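You operate a simulated robot arm through the tools that you are given. There is no shell and no other tool.

You run a simulated two-armed robot. Do the job below in one go: nothing can be reset, and whatever is moved stays where it is left.

JOB
Wind a trial on the small winder with the turns on the card.
Fine: shut the guard, set the yellow dial, red switch on, press the green button, wait till it stops by itself, switch off. Where these are worked on the way, their far stop is far enough and under half their travel is too little: red switch.

Only the result counts: the job must be done as asked and must still hold three seconds after the hand-in. Knocking over, shifting, dropping, spilling or breaking anything else fails it.

ROBOT AND FRAMES
Two 7-joint arms with fingered hands on one trunk that stands fixed in place. Base frame: the origin is at the foot of the trunk, x ahead of it, y to its left, z up. Units: m, rad, N and s.
The left shoulder is at [0.055, 0.158, 1.143], the right one opposite. With the tool pointing down near the work surface each hand reaches from about 0.36 to 0.82 m from the base axis, measured 20 degrees to its own side. Payload 4 kg a hand.
The tool frame of a hand sits at the grasp point between the pads (the TCP): z along the fingers, y along the line on which they close. The tips reach 0.03 m beyond it. The gripper opens to 0.104 m; its body begins 0.035 m behind the TCP. The gripper is a hand of 4 fingers: y runs from the thumb to the fingers, the wrist lies at [-0.015, -0.104, -0.178] in the tool frame.
Orientation is told as [roll, pitch, yaw] about the base's x, y, z axes, in that order, counted from this pose: with the fingers straight down and the wrist toward the robot, the tool's x, y and z point along [0, 1, 0], [1, 0, 0] and [0, 0, -1] of the base frame.

CONTROLS
- The arms move only by the tool servo_tool. It takes "left_deltas", "right_deltas" or both (then of equal length, played together; a hand with none holds still); each is a list of rows, each an object of numbers (a shift or turn left out is 0): "tx", "ty", "tz": the shift along the tool's x, y, z in m; "rx", "ry", "rz": the turn, a rotation vector about the tool's x, y, z in degrees. In form: [{"tx": .., "ty": .., "tz": .., "rx": .., "ry": .., "rz": ..}, ...]. A call has 1 to 20 rows; each row shifts and turns the commanded pose from where the row before left it, along the tool's axes as they then stand. Rows are played at 5 a second. More than 0.05 m and 0.15 rad between two rows, and nothing of the call is played. Where a pose cannot be reached the arm comes as near as it can. A force on the tool above 50 N (or 10 N above the force at the start of the call, whichever is more), or a blocked arm, ends the call early, and 0.2 s more pass. In this call time passes only in rows, and 0.2 s behind the last. The reply holds the time, the measured pose of the TCP, the force on the tool along the base axes, the opening and the grip force, in the units named above and with some noise, with the torque about the TCP (base axes, N m) and any sound that the robot's microphone picked up.
- Cameras (640 x 400 px; columns grow to the right, rows downward): "scene" is now at [0.1261, -0.0383, 1.3158]; the picture's right is [-0.44, -0.90, 0.01], its down [-0.54, 0.26, -0.80] and it looks along [0.71, -0.35, -0.60] (base axes); focal length 226 px, centre (320, 200). "left" rides on the left gripper at [-0.061, -0.092, -0.13] in its tool frame; the picture's right is [-0.81, -0.27, 0.52], its down [0.53, -0.71, 0.46] and it looks along [0.24, 0.64, 0.72] (tool axes); focal length 275 px, centre (320, 200). "right" rides on the right gripper at [0.061, -0.092, -0.13] in its tool frame; the picture's right is [-0.81, 0.27, -0.52], its down [-0.53, -0.71, 0.46] and it looks along [-0.24, 0.65, 0.72] (tool axes); focal length 275 px, centre (320, 200). There is no depth. A picture from a camera that has moved, and an enlarged one, comes with that camera's place and axes in the base frame and with its lens.
- grab_frame(camera): a new picture of that camera. It takes no simulated time.
- move_column(by): moves the trunk up (or, below 0, down) by that many m; the arms and the scene camera ride with it, the base frame stays. It gives what a move gives, with no picture.
- finger_targets(index, middle, ring, thumb_bend, thumb_turn, hand): sets how far each is bent, from 0 (flat) to 100 (curled in); at 30 the hand is open as for a grip, at 70 the pads meet at the TCP. One left out holds its place. A second passes; each finger stops where it meets its share of the squeeze, and holds until it gets a number again. It is the only way to open and close the hand. It gives what a move gives, with no picture; readings hold the bend of each and the force on the fingers (four entries, about 0 where the hand has none), thumb and palm. thumb_turn goes from beside the hand (0) to across from the fingers (100), as for a grip.
- turn_head(pan, tilt): turns the head with the scene camera to pan (to the left, within 1.396 rad either way) and tilt (down, from -0.506 to 1.204), counted from straight ahead of the robot. It gives what a move gives.
- enlarge(camera, box): a new picture of the part [left, top, right, bottom] of that camera's present view, enlarged. It takes no simulated time.
- sign_off(): hands the job in; it is judged then, once.

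Nothing tells you positions but the pictures and the camera data. Unless the task says otherwise, let go and move clear before handing in.

The tools are called after "Request:" as a command line: name --argument value ..., lists and objects as JSON in quotes. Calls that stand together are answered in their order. servo_tool: Moves the arms, as the interface text tells. Its arguments: {"type":"object","properties":{"left_deltas":{"type":"array","items":{"type":"object","properties":{"tx":{"type":"number"},"ty":{"type":"number"},"tz":{"type":"number"},"rx":{"type":"number"},"ry":{"type":"number"},"rz":{"type":"number"}}}},"right_deltas":{"type":"array","items":{"type":"object","properties":{"tx":{"type":"number"},"ty":{"type":"number"},"tz":{"type":"number"},"rx":{"type":"number"},"ry":{"type":"number"},"rz":{"type":"number"}}}}},"required":[]} The other tools are called the same way: move_column (by) moves the trunk up or down; finger_targets (index, middle, ring, thumb_bend, thumb_turn, hand) moves the fingers one by one; turn_head (pan, tilt) turns the head that bears the scene camera; grab_frame (camera) takes a picture; enlarge (camera, box) takes an enlarged picture of a part of a camera's view; sign_off () hands the job in.

At the start:

```text
clock: 0.0
left_position: [0.4521, -0.027, 1.1742]
left_tool_rot: [0.001, 0.003, -0.001]
left_force: [0.6, 0.3, -0.2]
left_wrist_torque: [0.02, 0.0, 0.0]
left_finger_gap: 0.1036
left_grip_force: 0.0
left_shape: jaw
left_bend: [30.0, 30.0, 30.0, 30.0, 98.0]
left_finger forces: [0.0, 0.1, 0.1, 0.1, 0.0, 0.0]
right_position: [0.4505, -0.4361, 1.123]
right_tool_rot: [-0.002, 0.003, 0.002]
right_force: [-0.1, 0.0, -0.2]
right_wrist_torque: [0.01, 0.0, 0.0]
right_finger_gap: 0.1035
right_grip_force: 0.1
right_shape: jaw
right_bend: [30.0, 30.0, 30.0, 30.0, 98.0]
right_finger forces: [0.1, 0.0, 0.0, 0.0, 0.1, 0.0]
trunk travel left (down, up): [-0.35, 0.157]
head pan, tilt (commanded): [-0.456, 0.637]
```

scene: 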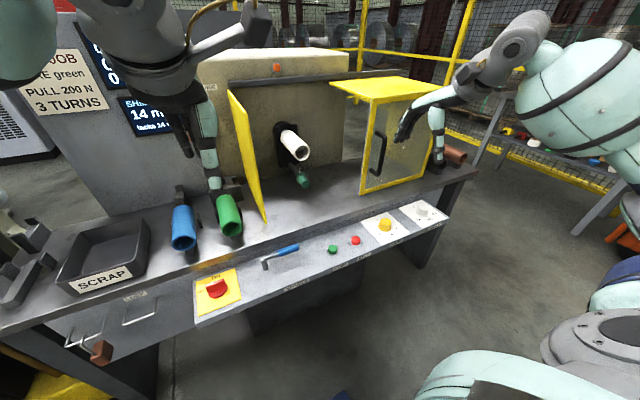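
right: 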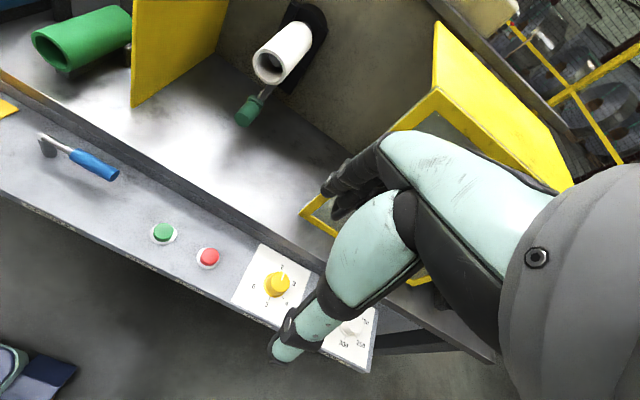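
left: 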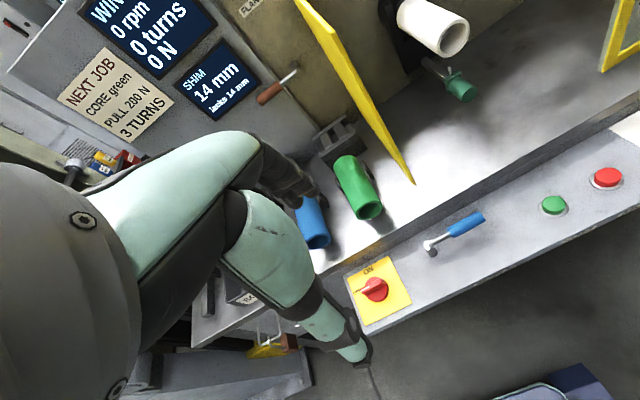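

I see a winder with a yellow hinged guard standing open, a control panel with a red switch, green and red buttons, a yellow dial and a white dial, and a card that reads 3 TURNS. I'll look closer before moving.

Request:
enlarge --camera "scene" --box '[300, 190, 460, 290]'

Request:
enlarge --camera "scene" --box '[0, 20, 240, 170]'

Request:
enlarge --camera "right" --box '[130, 200, 400, 370]'

Request:
enlarge --camera "left" --box '[320, 160, 640, 360]'

Request:
enlarge --camera "scene" --box '[200, 50, 480, 225]'

```text
4.00 times, centred on (380, 240) of scene
camera zoom: at [0.1261, -0.0383, 1.3158], right [-0.44, -0.9, 0.01], down [-0.54, 0.26, -0.8], along [0.71, -0.35, -0.6], focal length 905 px, centre (80, 40)
```

zoom: 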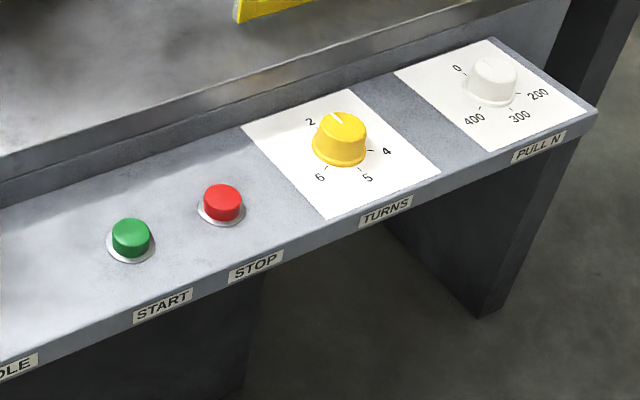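

```text
2.67 times, centred on (120, 95) of scene
camera zoom: at [0.1261, -0.0383, 1.3158], right [-0.44, -0.9, 0.01], down [-0.54, 0.26, -0.8], along [0.71, -0.35, -0.6], focal length 604 px, centre (853, 480)
```

zoom: 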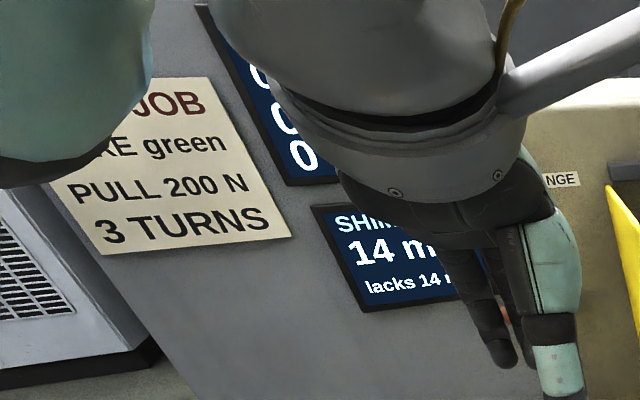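

```text
2.35 times, centred on (265, 285) of right
camera zoom: at [0.3577, -0.3741, 1.2533], right [0.28, -0.81, 0.52], down [-0.71, -0.53, -0.45], along [0.64, -0.24, -0.73], focal length 648 px, centre (449, 0)
```

zoom: 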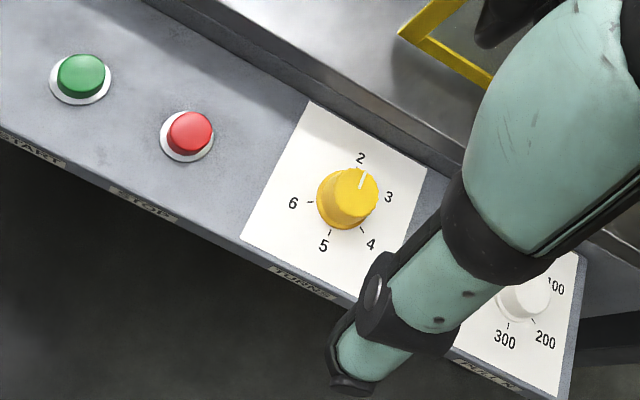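

```text
2.00 times, centred on (480, 260) of left
camera zoom: at [0.3611, -0.0894, 1.3029], right [-0.28, -0.81, -0.52], down [-0.71, 0.53, -0.45], along [0.64, 0.24, -0.73], focal length 551 px, centre (0, 80)
```

zoom: 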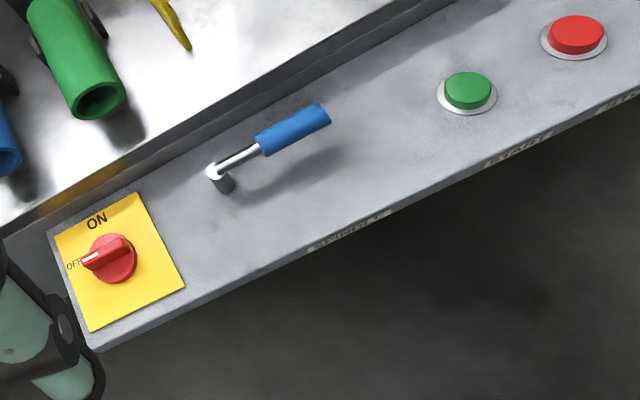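

```text
2.29 times, centred on (340, 138) of scene
camera zoom: at [0.1261, -0.0383, 1.3158], right [-0.44, -0.9, 0.01], down [-0.54, 0.26, -0.8], along [0.71, -0.35, -0.6], focal length 517 px, centre (274, 343)
```

zoom: 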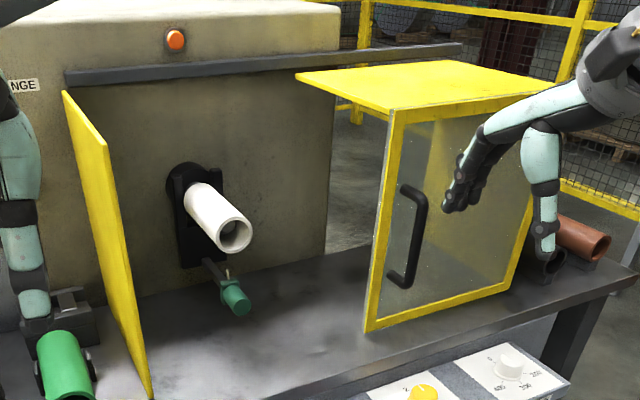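

The guard is a sliding box on a rail (right side, with a black vertical handle), to be slid left to the fixed yellow plate. I'll study the dial, the handle and the switch more closely before acting.

Request:
enlarge --camera "right" --box '[236, 240, 316, 290]'

Request:
enlarge --camera "scene" --box '[360, 205, 440, 255]'

Request:
turn_head --pan -0.75 --tilt 0.5

Request:
grab_frame --camera "scene"

```text
8.00 times, centred on (276, 265) of right
camera zoom: at [0.3577, -0.3741, 1.2533], right [0.28, -0.81, 0.52], down [-0.71, -0.53, -0.45], along [0.64, -0.24, -0.73], focal length 2202 px, centre (672, -320)
```

zoom: 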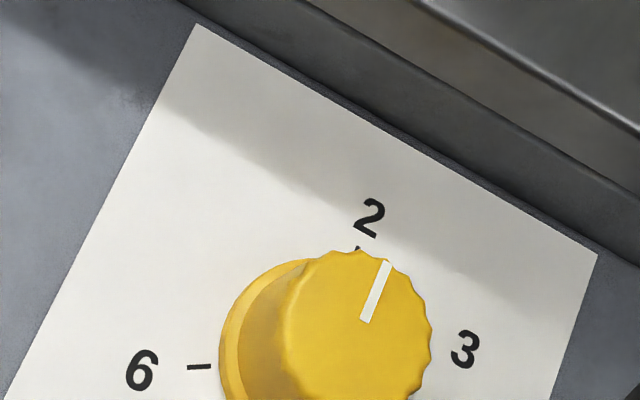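

```text
8.00 times, centred on (400, 230) of scene
camera zoom: at [0.1261, -0.0383, 1.3158], right [-0.44, -0.9, 0.01], down [-0.54, 0.26, -0.8], along [0.71, -0.35, -0.6], focal length 1811 px, centre (-320, -40)
```

zoom: 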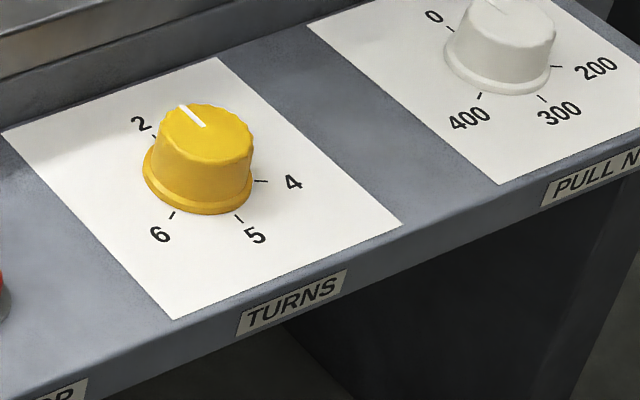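

```text
clock: 0.8
left_position: [0.4371, -0.026, 1.1789]
left_tool_rot: [0.003, -0.014, 0.001]
left_force: [-0.3, 0.0, 0.3]
left_wrist_torque: [-0.01, 0.02, 0.03]
left_finger_gap: 0.1038
left_grip_force: 0.1
left_shape: jaw
left_bend: [30.0, 30.0, 30.0, 30.0, 98.0]
left_finger forces: [0.0, 0.0, 0.0, 0.0, 0.0, 0.1]
right_position: [0.4384, -0.4326, 1.1336]
right_tool_rot: [-0.007, -0.011, 0.004]
right_force: [0.0, -0.7, 0.1]
right_wrist_torque: [-0.01, -0.01, 0.02]
right_finger_gap: 0.1037
right_grip_force: 0.1
right_shape: jaw
right_bend: [30.0, 30.0, 30.0, 30.0, 97.0]
right_finger forces: [0.0, 0.0, 0.0, 0.1, 0.0, 0.0]
trunk travel left (down, up): [-0.35, 0.157]
head pan, tilt (commanded): [-0.75, 0.499]
```

```text
taken
camera scene: at [0.1134, -0.0617, 1.3283], right [-0.68, -0.73, 0.01], down [-0.36, 0.33, -0.87], along [0.64, -0.6, -0.49], focal length 226 px, centre (320, 200)
```

scene: 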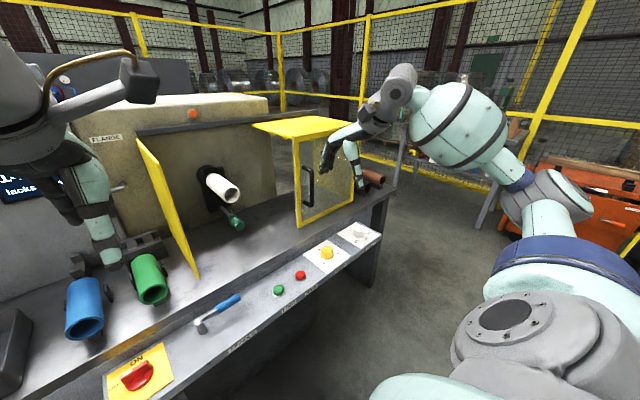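

The yellow dial's pointer points straight ahead at 2 with 60° per number, so 3 is 60° clockwise from above. Next I zoom in on the guard handle to locate it by two views.

Request:
enlarge --camera "scene" --box '[240, 110, 400, 240]'

Request:
enlarge --camera "right" --box '[280, 20, 600, 220]'

Request:
enlarge --camera "scene" --box '[120, 90, 280, 290]'

```text
3.08 times, centred on (320, 175) of scene
camera zoom: at [0.1134, -0.0617, 1.3283], right [-0.68, -0.73, 0.01], down [-0.36, 0.33, -0.87], along [0.64, -0.6, -0.49], focal length 696 px, centre (320, 277)
```

zoom: 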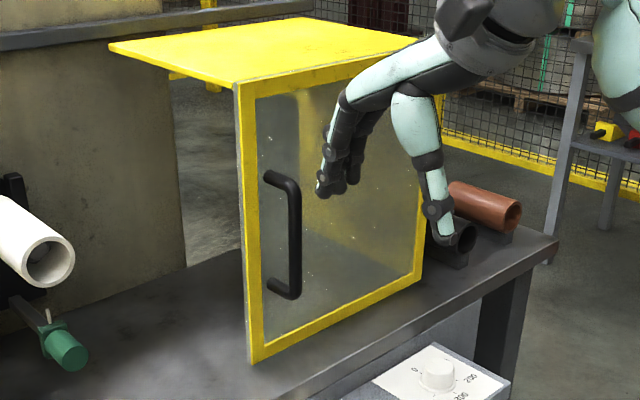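

```text
2.00 times, centred on (440, 120) of right
camera zoom: at [0.3449, -0.371, 1.2608], right [0.27, -0.81, 0.52], down [-0.71, -0.54, -0.46], along [0.65, -0.24, -0.72], focal length 551 px, centre (80, 360)
```

zoom: 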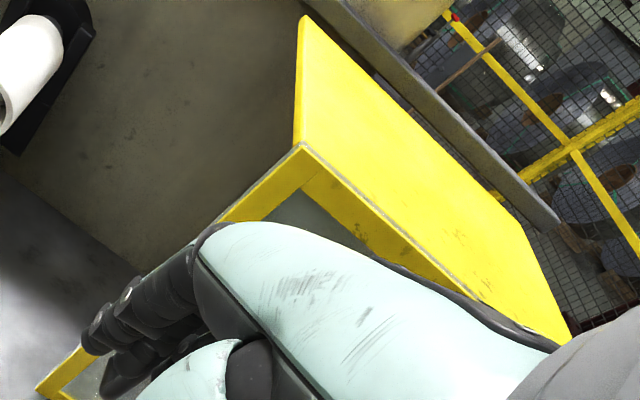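

```text
2.00 times, centred on (200, 190) of scene
camera zoom: at [0.1134, -0.0617, 1.3283], right [-0.68, -0.73, 0.01], down [-0.36, 0.33, -0.87], along [0.64, -0.6, -0.49], focal length 453 px, centre (560, 220)
```

zoom: 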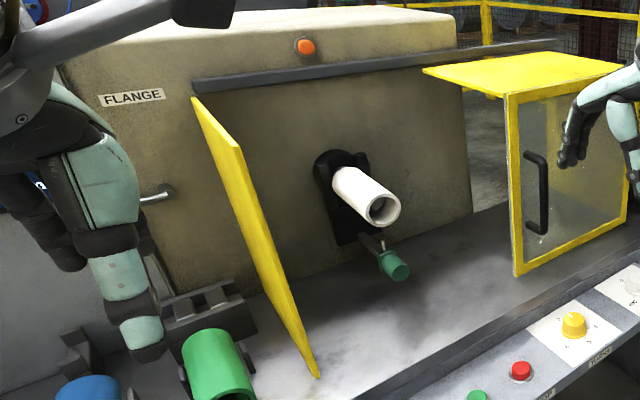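

Triangulation puts the guard's front at x≈0.70, its left edge at y≈-0.50 and its handle bar at about (0.655, -0.53, 0.90–1.04). It must slide to the plate at y≈-0.126. I'll move the left arm aside and begin pointing the right hand forward.

Request:
servo_tool --left_deltas '[{"tx": 0.04}, {"tx": 0.04}, {"tx": 0.04}, {"tx": 0.04}, {"tx": 0.04}, {"tx": 0.03}, {}, {}]' --right_deltas '[{"ty": 0.04, "tx": -0.03}, {"ty": 0.04, "tx": -0.03}, {"rx": -7.5}, {"rx": -7.5}, {"rx": -7.5}, {"rx": -7.5}, {"rx": -7.5}, {"rx": -7.5}]'

Request:
grab_frame --camera "scene"

```text
clock: 2.6
left_position: [0.4378, 0.2021, 1.179]
left_tool_rot: [0.003, -0.01, 0.0]
left_force: [-0.9, -1.0, -0.6]
left_wrist_torque: [0.03, 0.01, -0.01]
left_finger_gap: 0.1038
left_grip_force: 0.0
left_shape: jaw
left_bend: [30.0, 30.0, 30.0, 30.0, 98.0]
left_finger forces: [0.0, 0.0, 0.1, 0.1, 0.0, 0.0]
right_position: [0.5167, -0.4957, 1.1306]
right_tool_rot: [-0.004, -0.797, 0.005]
right_force: [0.2, 0.6, 0.7]
right_wrist_torque: [0.02, 0.0, 0.0]
right_finger_gap: 0.1037
right_grip_force: 0.0
right_shape: jaw
right_bend: [30.0, 30.0, 30.0, 30.0, 97.0]
right_finger forces: [0.1, 0.0, 0.1, 0.1, 0.1, 0.1]
trunk travel left (down, up): [-0.35, 0.157]
head pan, tilt (commanded): [-0.75, 0.499]
```

```text
taken
camera scene: at [0.1145, -0.062, 1.3282], right [-0.68, -0.73, 0.01], down [-0.36, 0.33, -0.87], along [0.64, -0.6, -0.49], focal length 226 px, centre (320, 200)
```

scene: 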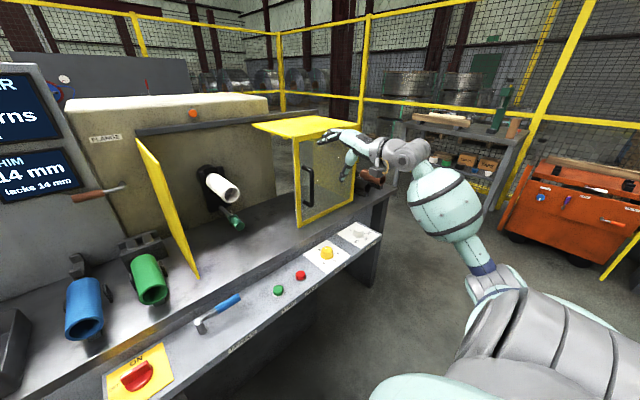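

The right hand is half-way pitched up with nothing touched. I'll finish pointing it forward and roll it so the fingers close horizontally around the vertical handle.

Request:
servo_tool --right_deltas '[{"rx": -7.5}, {"rx": -7.5}, {"rx": -7.5}, {"rx": -7.5}, {"rx": -7.5}, {"rx": -7.5}, {"rz": 7.5}, {"rz": 7.5}, {"rz": 7.5}, {"rz": 7.5}, {"rz": 7.5}, {"rz": 7.5}, {"rz": 7.5}, {"rz": 7.5}, {"rz": 7.5}, {"rz": 7.5}, {"rz": 7.5}, {"rz": 7.5}]'

Request:
grab_frame --camera "scene"

Request:
grab_frame --camera "right"

```text
clock: 6.4
left_position: [0.4377, 0.2043, 1.1808]
left_tool_rot: [0.003, -0.01, 0.001]
left_force: [0.0, 0.6, -0.9]
left_wrist_torque: [-0.01, 0.02, -0.02]
left_finger_gap: 0.1039
left_grip_force: 0.0
left_shape: jaw
left_bend: [30.0, 30.0, 30.0, 30.0, 98.0]
left_finger forces: [0.0, 0.1, 0.0, 0.0, 0.1, 0.0]
right_position: [0.5173, -0.4959, 1.1303]
right_tool_rot: [1.578, 0.0, -1.568]
right_force: [0.7, 0.5, 0.0]
right_wrist_torque: [0.02, 0.0, 0.0]
right_finger_gap: 0.1038
right_grip_force: 0.2
right_shape: jaw
right_bend: [30.0, 30.0, 30.0, 30.0, 97.0]
right_finger forces: [0.1, 0.0, 0.1, 0.1, 0.0, 0.1]
trunk travel left (down, up): [-0.35, 0.157]
head pan, tilt (commanded): [-0.75, 0.499]
```

```text
taken
camera scene: at [0.1147, -0.0615, 1.3282], right [-0.68, -0.73, 0.01], down [-0.36, 0.33, -0.87], along [0.64, -0.6, -0.49], focal length 226 px, centre (320, 200)
```

scene: 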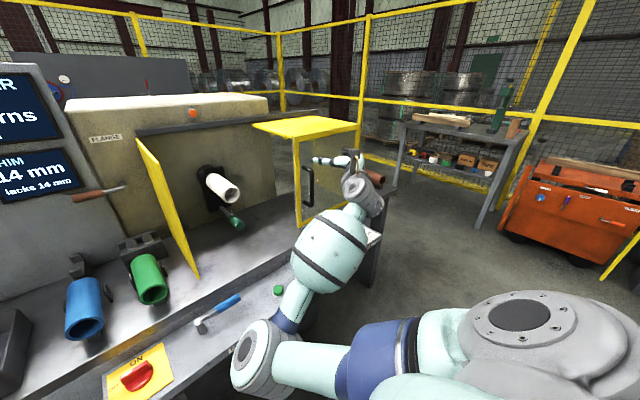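

```text
taken
camera right: at [0.3845, -0.4036, 1.1892], right [-0.51, -0.28, -0.82], down [0.46, 0.71, -0.53], along [0.73, -0.64, -0.24], focal length 275 px, centre (320, 200)
```

right: 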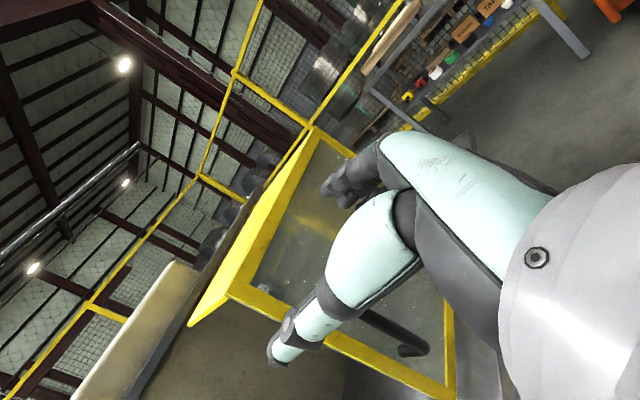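

The hand points forward, but the elbow has swung inward. I'll roll back by half so the elbow sits further out and see how the arm lies.

Request:
servo_tool --right_deltas '[{"rz": -7.5}, {"rz": -7.5}, {"rz": -7.5}, {"rz": -7.5}, {"rz": -7.5}, {"rz": -7.5}]'

Request:
grab_frame --camera "scene"

Request:
grab_frame --camera "right"

Request:
grab_frame --camera "left"

```text
clock: 7.8
left_position: [0.4373, 0.2012, 1.1805]
left_tool_rot: [0.003, -0.013, 0.001]
left_force: [-0.4, 0.3, 0.3]
left_wrist_torque: [-0.01, 0.04, 0.0]
left_finger_gap: 0.1041
left_grip_force: 0.1
left_shape: jaw
left_bend: [30.0, 30.0, 30.0, 30.0, 98.0]
left_finger forces: [0.0, 0.0, 0.0, 0.0, 0.0, 0.0]
right_position: [0.5166, -0.4976, 1.1306]
right_tool_rot: [1.585, -0.788, -1.579]
right_force: [-0.2, 0.1, 0.3]
right_wrist_torque: [0.02, -0.01, 0.0]
right_finger_gap: 0.1039
right_grip_force: 0.1
right_shape: jaw
right_bend: [30.0, 30.0, 30.0, 30.0, 97.0]
right_finger forces: [0.1, 0.1, 0.0, 0.1, 0.0, 0.0]
trunk travel left (down, up): [-0.35, 0.157]
head pan, tilt (commanded): [-0.75, 0.499]
```

```text
taken
camera scene: at [0.114, -0.0628, 1.3282], right [-0.68, -0.73, 0.01], down [-0.36, 0.33, -0.87], along [0.64, -0.6, -0.49], focal length 226 px, centre (320, 200)
```

scene: 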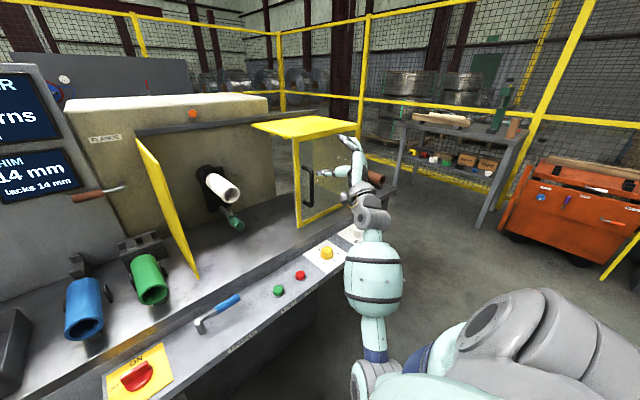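

```text
taken
camera right: at [0.3847, -0.3882, 1.1059], right [-0.51, -0.77, -0.38], down [0.46, 0.13, -0.88], along [0.72, -0.63, 0.29], focal length 275 px, centre (320, 200)
```

right: 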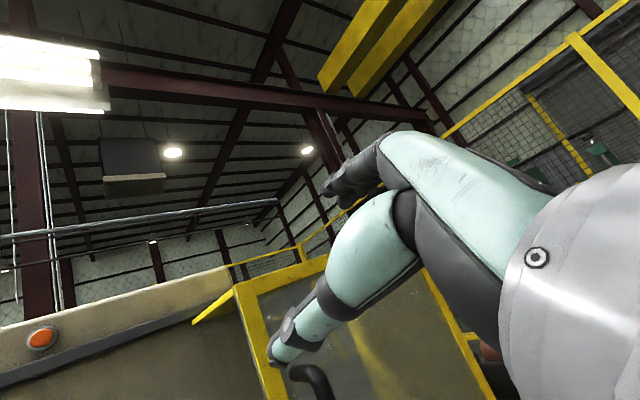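

```text
taken
camera left: at [0.3447, 0.1395, 1.3089], right [-0.27, -0.81, -0.52], down [-0.71, 0.53, -0.46], along [0.65, 0.25, -0.72], focal length 275 px, centre (320, 200)
```

left: 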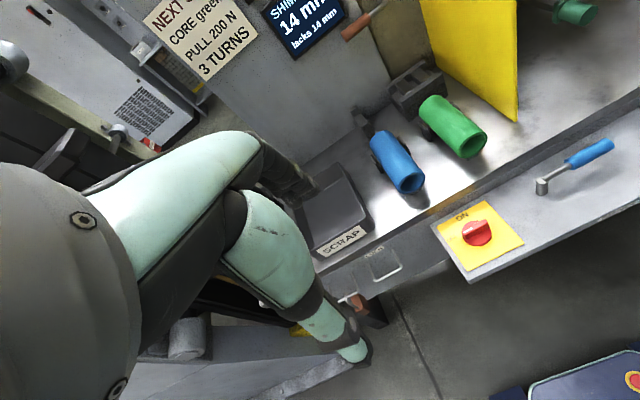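

The arm now lies in a good line with the elbow low and central. I'll check the finger geometry relative to the handle before lowering.

Request:
enlarge --camera "scene" --box '[270, 110, 430, 240]'

Request:
servo_tool --right_deltas '[{"rz": 7.5}, {"rz": 7.5}, {"tx": -0.03}, {"tx": -0.03}]'

Request:
grab_frame --camera "scene"

Request:
enlarge --camera "scene" --box '[270, 110, 430, 240]'

Request:
grab_frame --camera "right"

```text
3.08 times, centred on (350, 175) of scene
camera zoom: at [0.114, -0.0628, 1.3282], right [-0.68, -0.73, 0.01], down [-0.36, 0.33, -0.87], along [0.64, -0.6, -0.49], focal length 696 px, centre (228, 277)
```

zoom: 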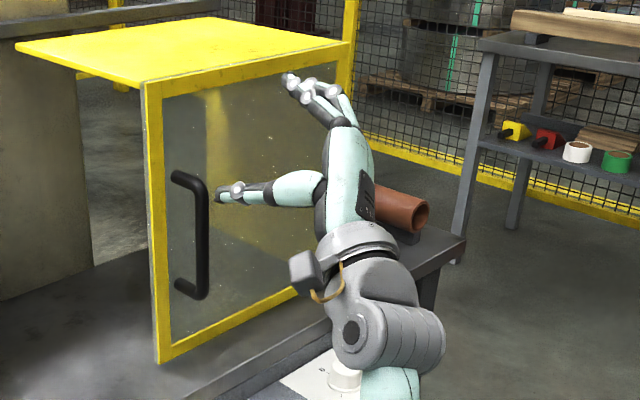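

```text
clock: 8.8
left_position: [0.438, 0.2032, 1.1808]
left_tool_rot: [0.002, -0.013, 0.0]
left_force: [0.0, -0.2, 0.4]
left_wrist_torque: [-0.03, 0.02, 0.01]
left_finger_gap: 0.1038
left_grip_force: 0.0
left_shape: jaw
left_bend: [30.0, 30.0, 30.0, 30.0, 98.0]
left_finger forces: [0.0, 0.0, 0.0, 0.0, 0.1, 0.0]
right_position: [0.5172, -0.5256, 1.0781]
right_tool_rot: [1.582, -0.525, -1.573]
right_force: [0.1, -1.1, -0.2]
right_wrist_torque: [0.0, 0.01, -0.02]
right_finger_gap: 0.1039
right_grip_force: 0.1
right_shape: jaw
right_bend: [30.0, 30.0, 30.0, 30.0, 97.0]
right_finger forces: [0.0, 0.0, 0.0, 0.1, 0.0, 0.0]
trunk travel left (down, up): [-0.35, 0.157]
head pan, tilt (commanded): [-0.75, 0.499]
```

```text
taken
camera scene: at [0.1144, -0.0622, 1.3282], right [-0.68, -0.73, 0.01], down [-0.36, 0.33, -0.87], along [0.64, -0.6, -0.49], focal length 226 px, centre (320, 200)
```

scene: 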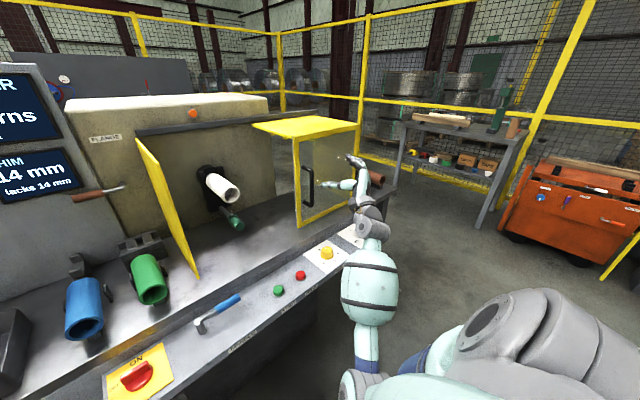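

```text
3.08 times, centred on (350, 175) of scene
camera zoom: at [0.1144, -0.0622, 1.3282], right [-0.68, -0.73, 0.01], down [-0.36, 0.33, -0.87], along [0.64, -0.6, -0.49], focal length 696 px, centre (228, 277)
```

zoom: 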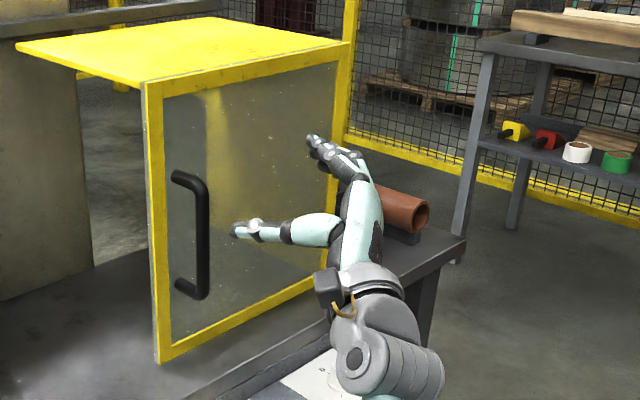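

```text
taken
camera right: at [0.3854, -0.4151, 1.0814], right [-0.51, -0.64, -0.57], down [0.46, 0.35, -0.81], along [0.72, -0.68, 0.12], focal length 275 px, centre (320, 200)
```

right: 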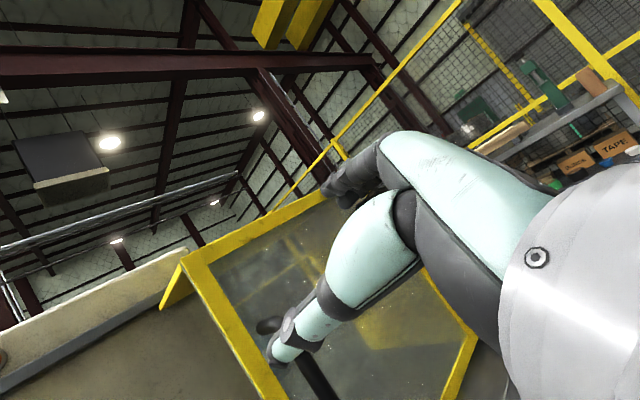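

The roll is now about 60° with thumb lower left and fingers upper right, which suits caging the bar. I'll lower the hand to handle height, still short of the handle, and check.

Request:
servo_tool --right_deltas '[{"tx": -0.03, "ty": -0.0147}, {"tx": -0.03, "ty": -0.0147}, {"tx": -0.03, "ty": -0.0147}, {"tx": -0.03, "ty": -0.0147}, {"tz": 0.03}, {"tz": 0.03}]'

Request:
grab_frame --camera "scene"

Request:
enlarge --camera "scene" --box '[260, 110, 420, 240]'

Request:
grab_frame --camera "right"

```text
clock: 10.2
left_position: [0.4388, 0.2018, 1.1797]
left_tool_rot: [0.002, -0.011, 0.0]
left_force: [0.1, -0.3, -0.5]
left_wrist_torque: [0.03, -0.04, -0.02]
left_finger_gap: 0.1041
left_grip_force: 0.1
left_shape: jaw
left_bend: [30.0, 30.0, 30.0, 30.0, 98.0]
left_finger forces: [0.0, 0.0, 0.0, 0.0, 0.1, 0.1]
right_position: [0.5806, -0.535, 0.9452]
right_tool_rot: [1.581, -0.525, -1.575]
right_force: [-1.0, -0.2, -0.8]
right_wrist_torque: [-0.01, -0.02, -0.02]
right_finger_gap: 0.1041
right_grip_force: 0.1
right_shape: jaw
right_bend: [30.0, 30.0, 30.0, 30.0, 97.0]
right_finger forces: [0.1, 0.0, 0.0, 0.1, 0.0, 0.1]
trunk travel left (down, up): [-0.35, 0.157]
head pan, tilt (commanded): [-0.75, 0.499]
```

```text
taken
camera scene: at [0.1151, -0.062, 1.3281], right [-0.68, -0.73, 0.01], down [-0.36, 0.33, -0.87], along [0.64, -0.6, -0.49], focal length 226 px, centre (320, 200)
```

scene: 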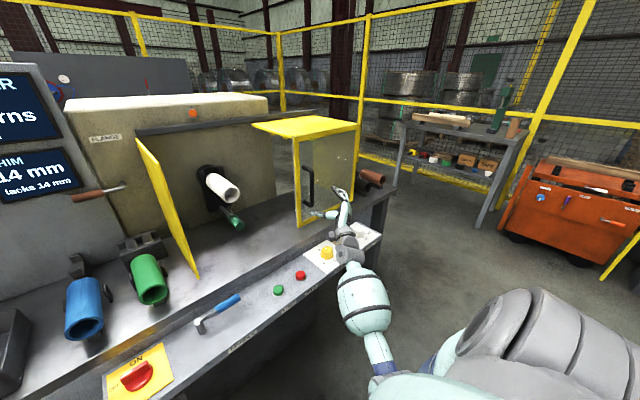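

```text
3.08 times, centred on (340, 175) of scene
camera zoom: at [0.1151, -0.062, 1.3281], right [-0.68, -0.73, 0.01], down [-0.36, 0.33, -0.87], along [0.64, -0.6, -0.49], focal length 696 px, centre (258, 277)
```

zoom: 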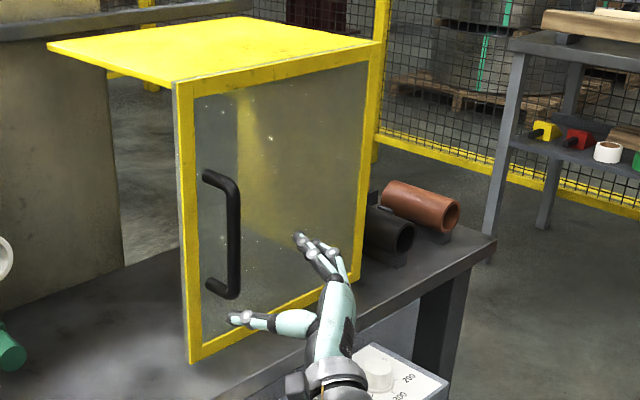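

```text
taken
camera right: at [0.4488, -0.4245, 0.95], right [-0.51, -0.65, -0.57], down [0.46, 0.35, -0.81], along [0.72, -0.68, 0.12], focal length 275 px, centre (320, 200)
```

right: 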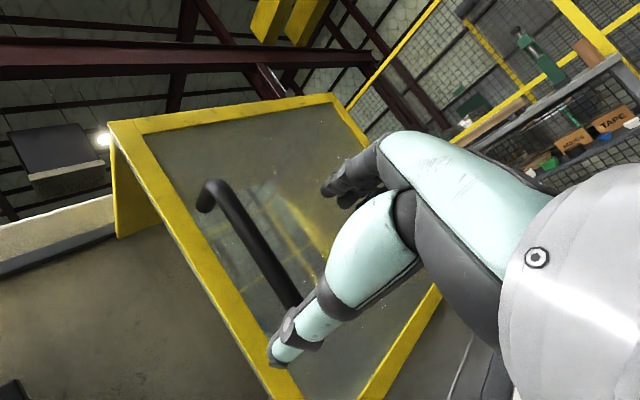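

The bar lies between thumb and fingers in line with the hand, with clearance on both sides. I advance so the fingertips go past the bar but stay short of the glass.

Request:
servo_tool --right_deltas '[{"tz": 0.02}, {"tz": 0.02}, {"tz": 0.02}, {"tz": 0.008}]'

Request:
enlarge --camera "scene" --box '[260, 110, 420, 240]'

Request:
grab_frame --camera "right"

```text
clock: 11.2
left_position: [0.4373, 0.2018, 1.1802]
left_tool_rot: [0.0, -0.01, 0.0]
left_force: [-0.5, 0.3, 0.1]
left_wrist_torque: [-0.03, -0.04, -0.01]
left_finger_gap: 0.1039
left_grip_force: 0.1
left_shape: jaw
left_bend: [30.0, 30.0, 30.0, 30.0, 98.0]
left_finger forces: [0.0, 0.0, 0.1, 0.0, 0.0, 0.0]
right_position: [0.6456, -0.5352, 0.9453]
right_tool_rot: [1.581, -0.529, -1.574]
right_force: [0.5, -0.7, -0.5]
right_wrist_torque: [0.03, -0.01, -0.03]
right_finger_gap: 0.1038
right_grip_force: 0.1
right_shape: jaw
right_bend: [30.0, 30.0, 30.0, 30.0, 97.0]
right_finger forces: [0.0, 0.0, 0.0, 0.0, 0.0, 0.0]
trunk travel left (down, up): [-0.35, 0.157]
head pan, tilt (commanded): [-0.75, 0.499]
```

```text
3.08 times, centred on (340, 175) of scene
camera zoom: at [0.1149, -0.0619, 1.3282], right [-0.68, -0.73, 0.01], down [-0.36, 0.33, -0.87], along [0.64, -0.6, -0.49], focal length 696 px, centre (258, 277)
```

zoom: 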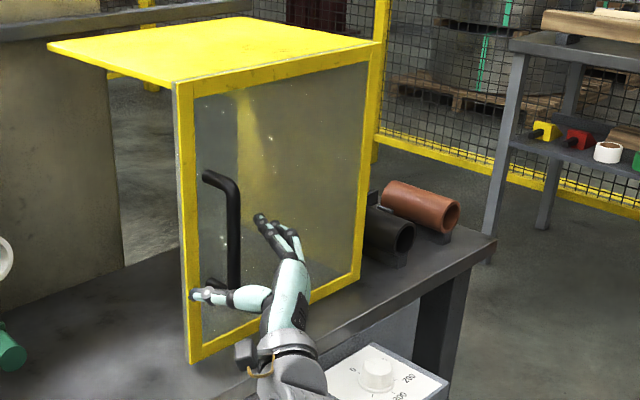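

```text
taken
camera right: at [0.5153, -0.425, 0.9502], right [-0.51, -0.65, -0.57], down [0.46, 0.35, -0.81], along [0.72, -0.68, 0.12], focal length 275 px, centre (320, 200)
```

right: 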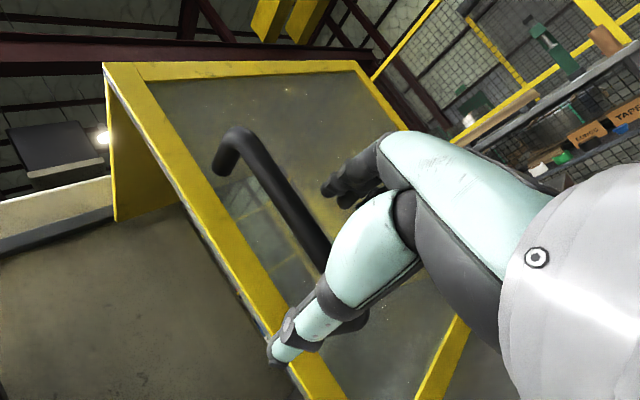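

The bar is caged with fingers on its right and no contact force. Now I slide the hand left to push the guard along.

Request:
servo_tool --right_deltas '[{"tx": 0.01, "ty": -0.01732}, {"tx": 0.01, "ty": -0.01732}, {"tx": 0.01, "ty": -0.01732}, {"tx": 0.01, "ty": -0.01732}, {"tx": 0.01, "ty": -0.01732}, {"tx": 0.01, "ty": -0.01732}]'

Request:
grab_frame --camera "scene"

Request:
grab_frame --camera "right"

```text
clock: 12.6
left_position: [0.4376, 0.203, 1.1796]
left_tool_rot: [0.001, -0.012, 0.0]
left_force: [-0.8, -0.4, -0.5]
left_wrist_torque: [0.03, -0.01, -0.02]
left_finger_gap: 0.1039
left_grip_force: 0.0
left_shape: jaw
left_bend: [30.0, 30.0, 30.0, 30.0, 98.0]
left_finger forces: [0.1, 0.0, 0.1, 0.0, 0.0, 0.0]
right_position: [0.6465, -0.4141, 0.9459]
right_tool_rot: [1.581, -0.527, -1.575]
right_force: [-0.5, -0.2, -0.9]
right_wrist_torque: [0.03, -0.01, 0.0]
right_finger_gap: 0.1039
right_grip_force: 0.0
right_shape: jaw
right_bend: [30.0, 30.0, 30.0, 30.0, 97.0]
right_finger forces: [0.6, 0.1, 0.1, 0.0, 0.1, 0.0]
trunk travel left (down, up): [-0.35, 0.157]
head pan, tilt (commanded): [-0.75, 0.499]
```

```text
taken
camera scene: at [0.1142, -0.0609, 1.3283], right [-0.68, -0.73, 0.01], down [-0.36, 0.33, -0.87], along [0.64, -0.6, -0.49], focal length 226 px, centre (320, 200)
```

scene: 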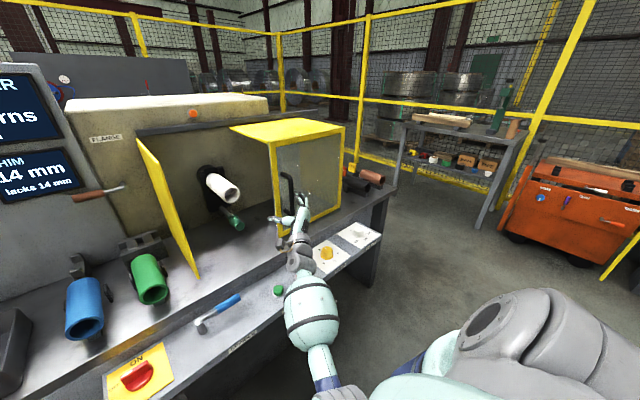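

```text
taken
camera right: at [0.5147, -0.3033, 0.9506], right [-0.51, -0.65, -0.57], down [0.46, 0.35, -0.81], along [0.72, -0.68, 0.12], focal length 275 px, centre (320, 200)
```

right: 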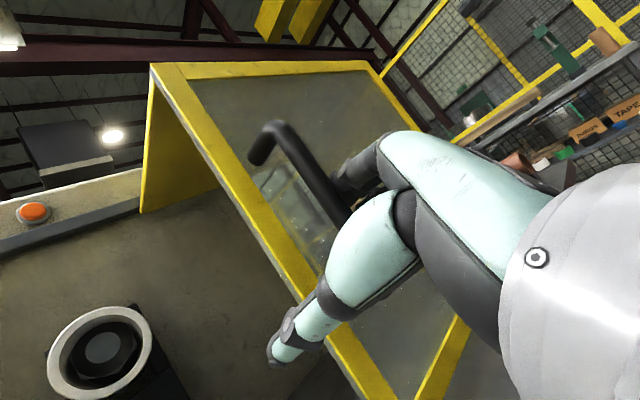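

The guard slides freely with the hand. I continue left.

Request:
servo_tool --right_deltas '[{"tx": 0.01, "ty": -0.01732}, {"tx": 0.01, "ty": -0.01732}, {"tx": 0.01, "ty": -0.01732}, {"tx": 0.01, "ty": -0.01732}, {"tx": 0.01, "ty": -0.01732}, {"tx": 0.01, "ty": -0.01732}, {"tx": 0.01, "ty": -0.01732}, {"tx": 0.01, "ty": -0.01732}]'

Request:
grab_frame --camera "scene"

Request:
grab_frame --camera "right"

```text
clock: 13.9
left_position: [0.4225, 0.2042, 1.1854]
left_tool_rot: [0.002, -0.027, 0.001]
left_force: [0.4, -0.3, 0.7]
left_wrist_torque: [-0.01, 0.02, 0.0]
left_finger_gap: 0.1043
left_grip_force: 0.1
left_shape: jaw
left_bend: [30.0, 30.0, 30.0, 30.0, 98.0]
left_finger forces: [0.1, 0.0, 0.1, 0.0, 0.1, 0.0]
right_position: [0.6353, -0.3731, 1.0134]
right_tool_rot: [1.696, -0.687, -1.7]
right_force: [-0.2, 0.0, -0.6]
right_wrist_torque: [0.04, 0.03, 0.01]
right_finger_gap: 0.1041
right_grip_force: 0.0
right_shape: jaw
right_bend: [30.0, 30.0, 30.0, 30.0, 97.0]
right_finger forces: [0.0, 0.0, 0.1, 0.1, 0.0, 0.0]
trunk travel left (down, up): [-0.35, 0.157]
head pan, tilt (commanded): [-0.75, 0.499]
stopped in row 6 (right hand): the arm was blocked; the commanded pose is now the measured one
```

```text
taken
camera scene: at [0.1132, -0.0616, 1.3281], right [-0.68, -0.73, 0.01], down [-0.36, 0.33, -0.87], along [0.64, -0.6, -0.49], focal length 226 px, centre (320, 200)
```

scene: 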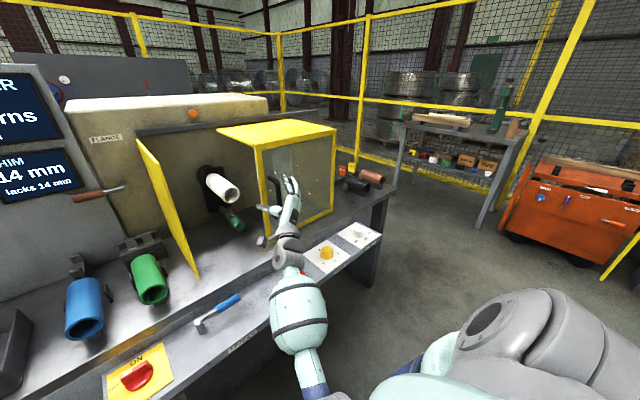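

```text
taken
camera right: at [0.5123, -0.2563, 0.988], right [-0.51, -0.7, -0.5], down [0.55, 0.18, -0.82], along [0.67, -0.69, 0.29], focal length 275 px, centre (320, 200)
```

right: 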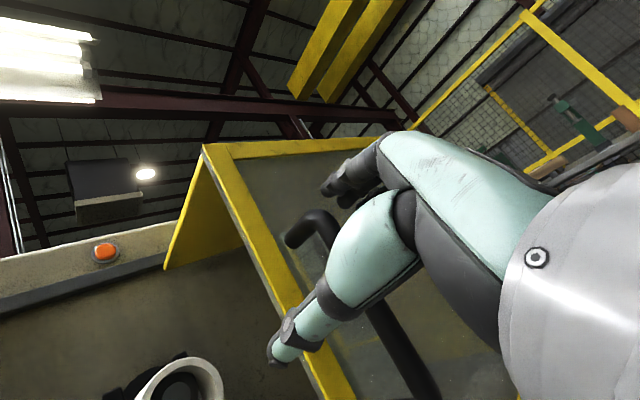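

The arm stopped as blocked and the hand lifted, with the guard about half-way closed. I'll look down at the elbow and forearm to find what got in the way.

Request:
turn_head --pan -0.6 --tilt 1.0

Request:
grab_frame --camera "scene"

Request:
grab_frame --camera "left"

```text
clock: 14.8
left_position: [0.4255, 0.2041, 1.1839]
left_tool_rot: [0.002, -0.024, 0.002]
left_force: [0.4, 0.4, 0.7]
left_wrist_torque: [0.0, 0.04, 0.02]
left_finger_gap: 0.1038
left_grip_force: 0.0
left_shape: jaw
left_bend: [30.0, 30.0, 30.0, 30.0, 98.0]
left_finger forces: [0.1, 0.0, 0.0, 0.1, 0.0, 0.0]
right_position: [0.6381, -0.3725, 1.0112]
right_tool_rot: [1.69, -0.686, -1.696]
right_force: [0.0, 0.1, 0.3]
right_wrist_torque: [-0.04, -0.02, -0.01]
right_finger_gap: 0.1037
right_grip_force: 0.0
right_shape: jaw
right_bend: [30.0, 30.0, 30.0, 30.0, 97.0]
right_finger forces: [0.0, 0.0, 0.0, 0.0, 0.0, 0.0]
trunk travel left (down, up): [-0.35, 0.157]
head pan, tilt (commanded): [-0.6, 1.0]
```

```text
taken
camera scene: at [0.1053, -0.0392, 1.2873], right [-0.57, -0.82, 0.01], down [-0.7, 0.48, -0.53], along [0.43, -0.31, -0.85], focal length 226 px, centre (320, 200)
```

scene: 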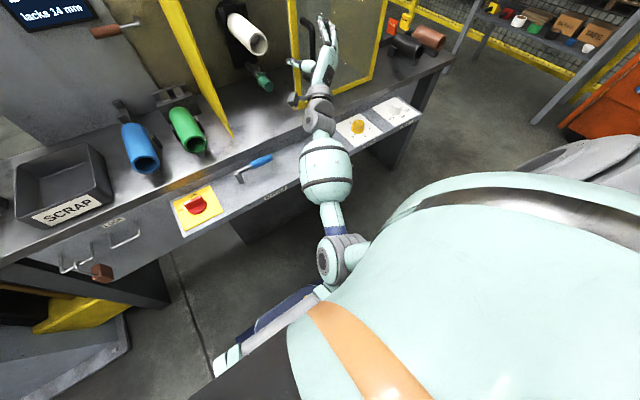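

```text
taken
camera left: at [0.3299, 0.1407, 1.3124], right [-0.26, -0.81, -0.53], down [-0.7, 0.53, -0.47], along [0.66, 0.25, -0.71], focal length 275 px, centre (320, 200)
```

left: 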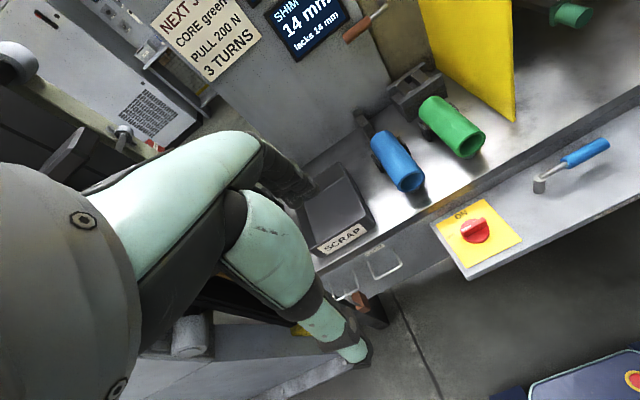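

The elbow is folded low against the torso, so that is most likely what blocked. I'll back the hand off the handle and raise the trunk so the arm is more extended for the rest of the slide.

Request:
servo_tool --right_deltas '[{"tz": -0.02}, {"tz": -0.03}, {"tz": -0.03}, {"tz": -0.03}]'

Request:
grab_frame --camera "scene"

Request:
grab_frame --camera "right"

```text
clock: 15.6
left_position: [0.4076, 0.2036, 1.1887]
left_tool_rot: [0.004, -0.04, 0.002]
left_force: [0.1, -1.2, 0.4]
left_wrist_torque: [0.01, -0.03, 0.01]
left_finger_gap: 0.1042
left_grip_force: 0.0
left_shape: jaw
left_bend: [30.0, 30.0, 30.0, 30.0, 98.0]
left_finger forces: [0.0, 0.0, 0.0, 0.0, 0.1, 0.1]
right_position: [0.5722, -0.3795, 1.1232]
right_tool_rot: [1.969, -0.678, -1.879]
right_force: [-0.6, 0.7, -0.5]
right_wrist_torque: [-0.05, 0.04, -0.03]
right_finger_gap: 0.1039
right_grip_force: 0.0
right_shape: jaw
right_bend: [30.0, 30.0, 30.0, 30.0, 97.0]
right_finger forces: [0.1, 0.0, 0.0, 0.1, 0.0, 0.0]
trunk travel left (down, up): [-0.35, 0.157]
head pan, tilt (commanded): [-0.6, 1.0]
stopped in row 3 (right hand): the arm was blocked; the commanded pose is now the measured one
```

```text
taken
camera scene: at [0.1034, -0.039, 1.2863], right [-0.57, -0.82, 0.01], down [-0.7, 0.48, -0.53], along [0.44, -0.31, -0.85], focal length 226 px, centre (320, 200)
```

scene: 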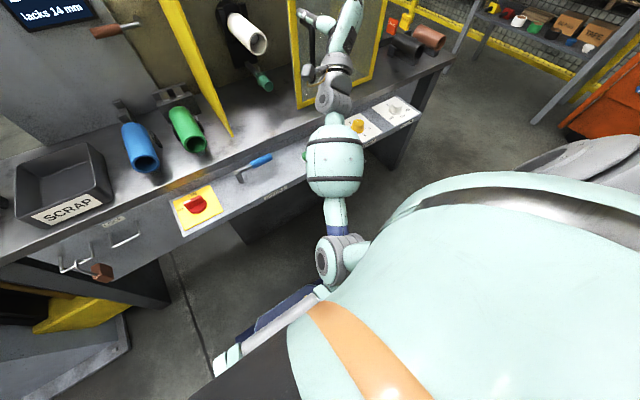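

```text
taken
camera right: at [0.4569, -0.2614, 1.0691], right [-0.4, -0.72, -0.56], down [0.71, 0.15, -0.69], along [0.58, -0.68, 0.45], focal length 275 px, centre (320, 200)
```

right: 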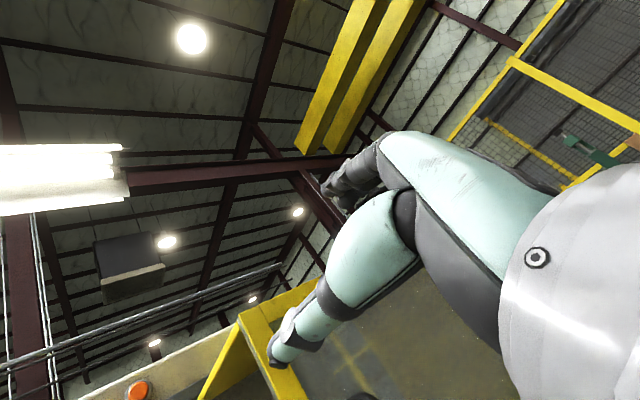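

The hand is clear of the handle now, but the elbow is wedged low in front of the torso. I'll roll the hand towards palm-down, which swings the elbow outward, and check.

Request:
servo_tool --right_deltas '[{"rz": -7.5}, {"rz": -7.5}, {"rz": -7.5}, {"rz": -7.5}]'

Request:
grab_frame --camera "scene"

```text
clock: 16.6
left_position: [0.4097, 0.2027, 1.1903]
left_tool_rot: [0.005, -0.036, 0.001]
left_force: [-0.1, 0.6, 0.1]
left_wrist_torque: [0.01, 0.0, -0.02]
left_finger_gap: 0.1043
left_grip_force: 0.0
left_shape: jaw
left_bend: [30.0, 30.0, 30.0, 30.0, 98.0]
left_finger forces: [0.0, 0.0, 0.0, 0.0, 0.0, 0.0]
right_position: [0.5753, -0.374, 1.1097]
right_tool_rot: [2.295, -1.137, -2.296]
right_force: [-0.8, 0.0, -0.3]
right_wrist_torque: [0.0, 0.03, -0.02]
right_finger_gap: 0.1041
right_grip_force: 0.0
right_shape: jaw
right_bend: [30.0, 30.0, 30.0, 30.0, 98.0]
right_finger forces: [0.0, 0.0, 0.0, 0.1, 0.0, 0.1]
trunk travel left (down, up): [-0.35, 0.157]
head pan, tilt (commanded): [-0.6, 1.0]
```

```text
taken
camera scene: at [0.1047, -0.0403, 1.2871], right [-0.57, -0.82, 0.01], down [-0.7, 0.48, -0.53], along [0.43, -0.3, -0.85], focal length 226 px, centre (320, 200)
```

scene: 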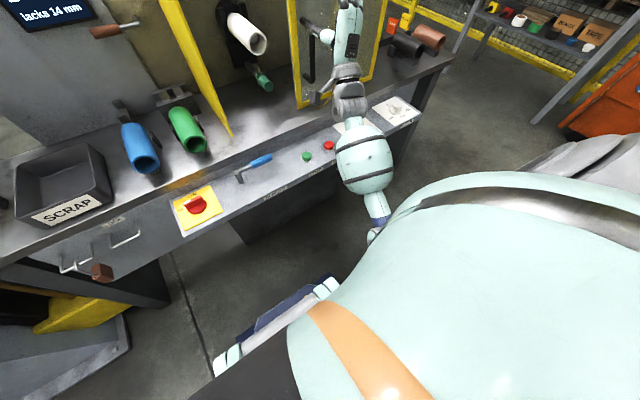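

The elbow has swung out to the right and both buttons and the panel look undisturbed. Now I raise the trunk to straighten the arm and look again.

Request:
move_column --by 0.15

Request:
grab_frame --camera "scene"

```text
clock: 18.4
left_position: [0.4109, 0.2042, 1.3405]
left_tool_rot: [0.004, -0.038, 0.001]
left_force: [-0.1, 0.6, -0.6]
left_wrist_torque: [0.01, -0.01, 0.04]
left_finger_gap: 0.104
left_grip_force: 0.1
left_shape: jaw
left_bend: [30.0, 30.0, 30.0, 30.0, 98.0]
left_finger forces: [0.1, 0.0, 0.1, 0.1, 0.0, 0.0]
right_position: [0.5751, -0.3745, 1.2621]
right_tool_rot: [2.294, -1.136, -2.293]
right_force: [0.4, 0.5, -0.3]
right_wrist_torque: [-0.03, 0.04, 0.02]
right_finger_gap: 0.1041
right_grip_force: 0.0
right_shape: jaw
right_bend: [30.0, 30.0, 30.0, 30.0, 98.0]
right_finger forces: [0.0, 0.0, 0.0, 0.0, 0.0, 0.1]
trunk travel left (down, up): [-0.5, 0.007]
head pan, tilt (commanded): [-0.6, 1.0]
```

```text
taken
camera scene: at [0.1069, -0.0391, 1.4379], right [-0.57, -0.82, 0.01], down [-0.7, 0.48, -0.53], along [0.43, -0.31, -0.85], focal length 226 px, centre (320, 200)
```

scene: 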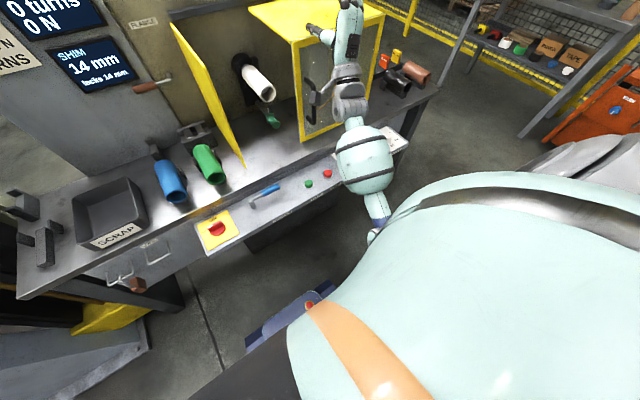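

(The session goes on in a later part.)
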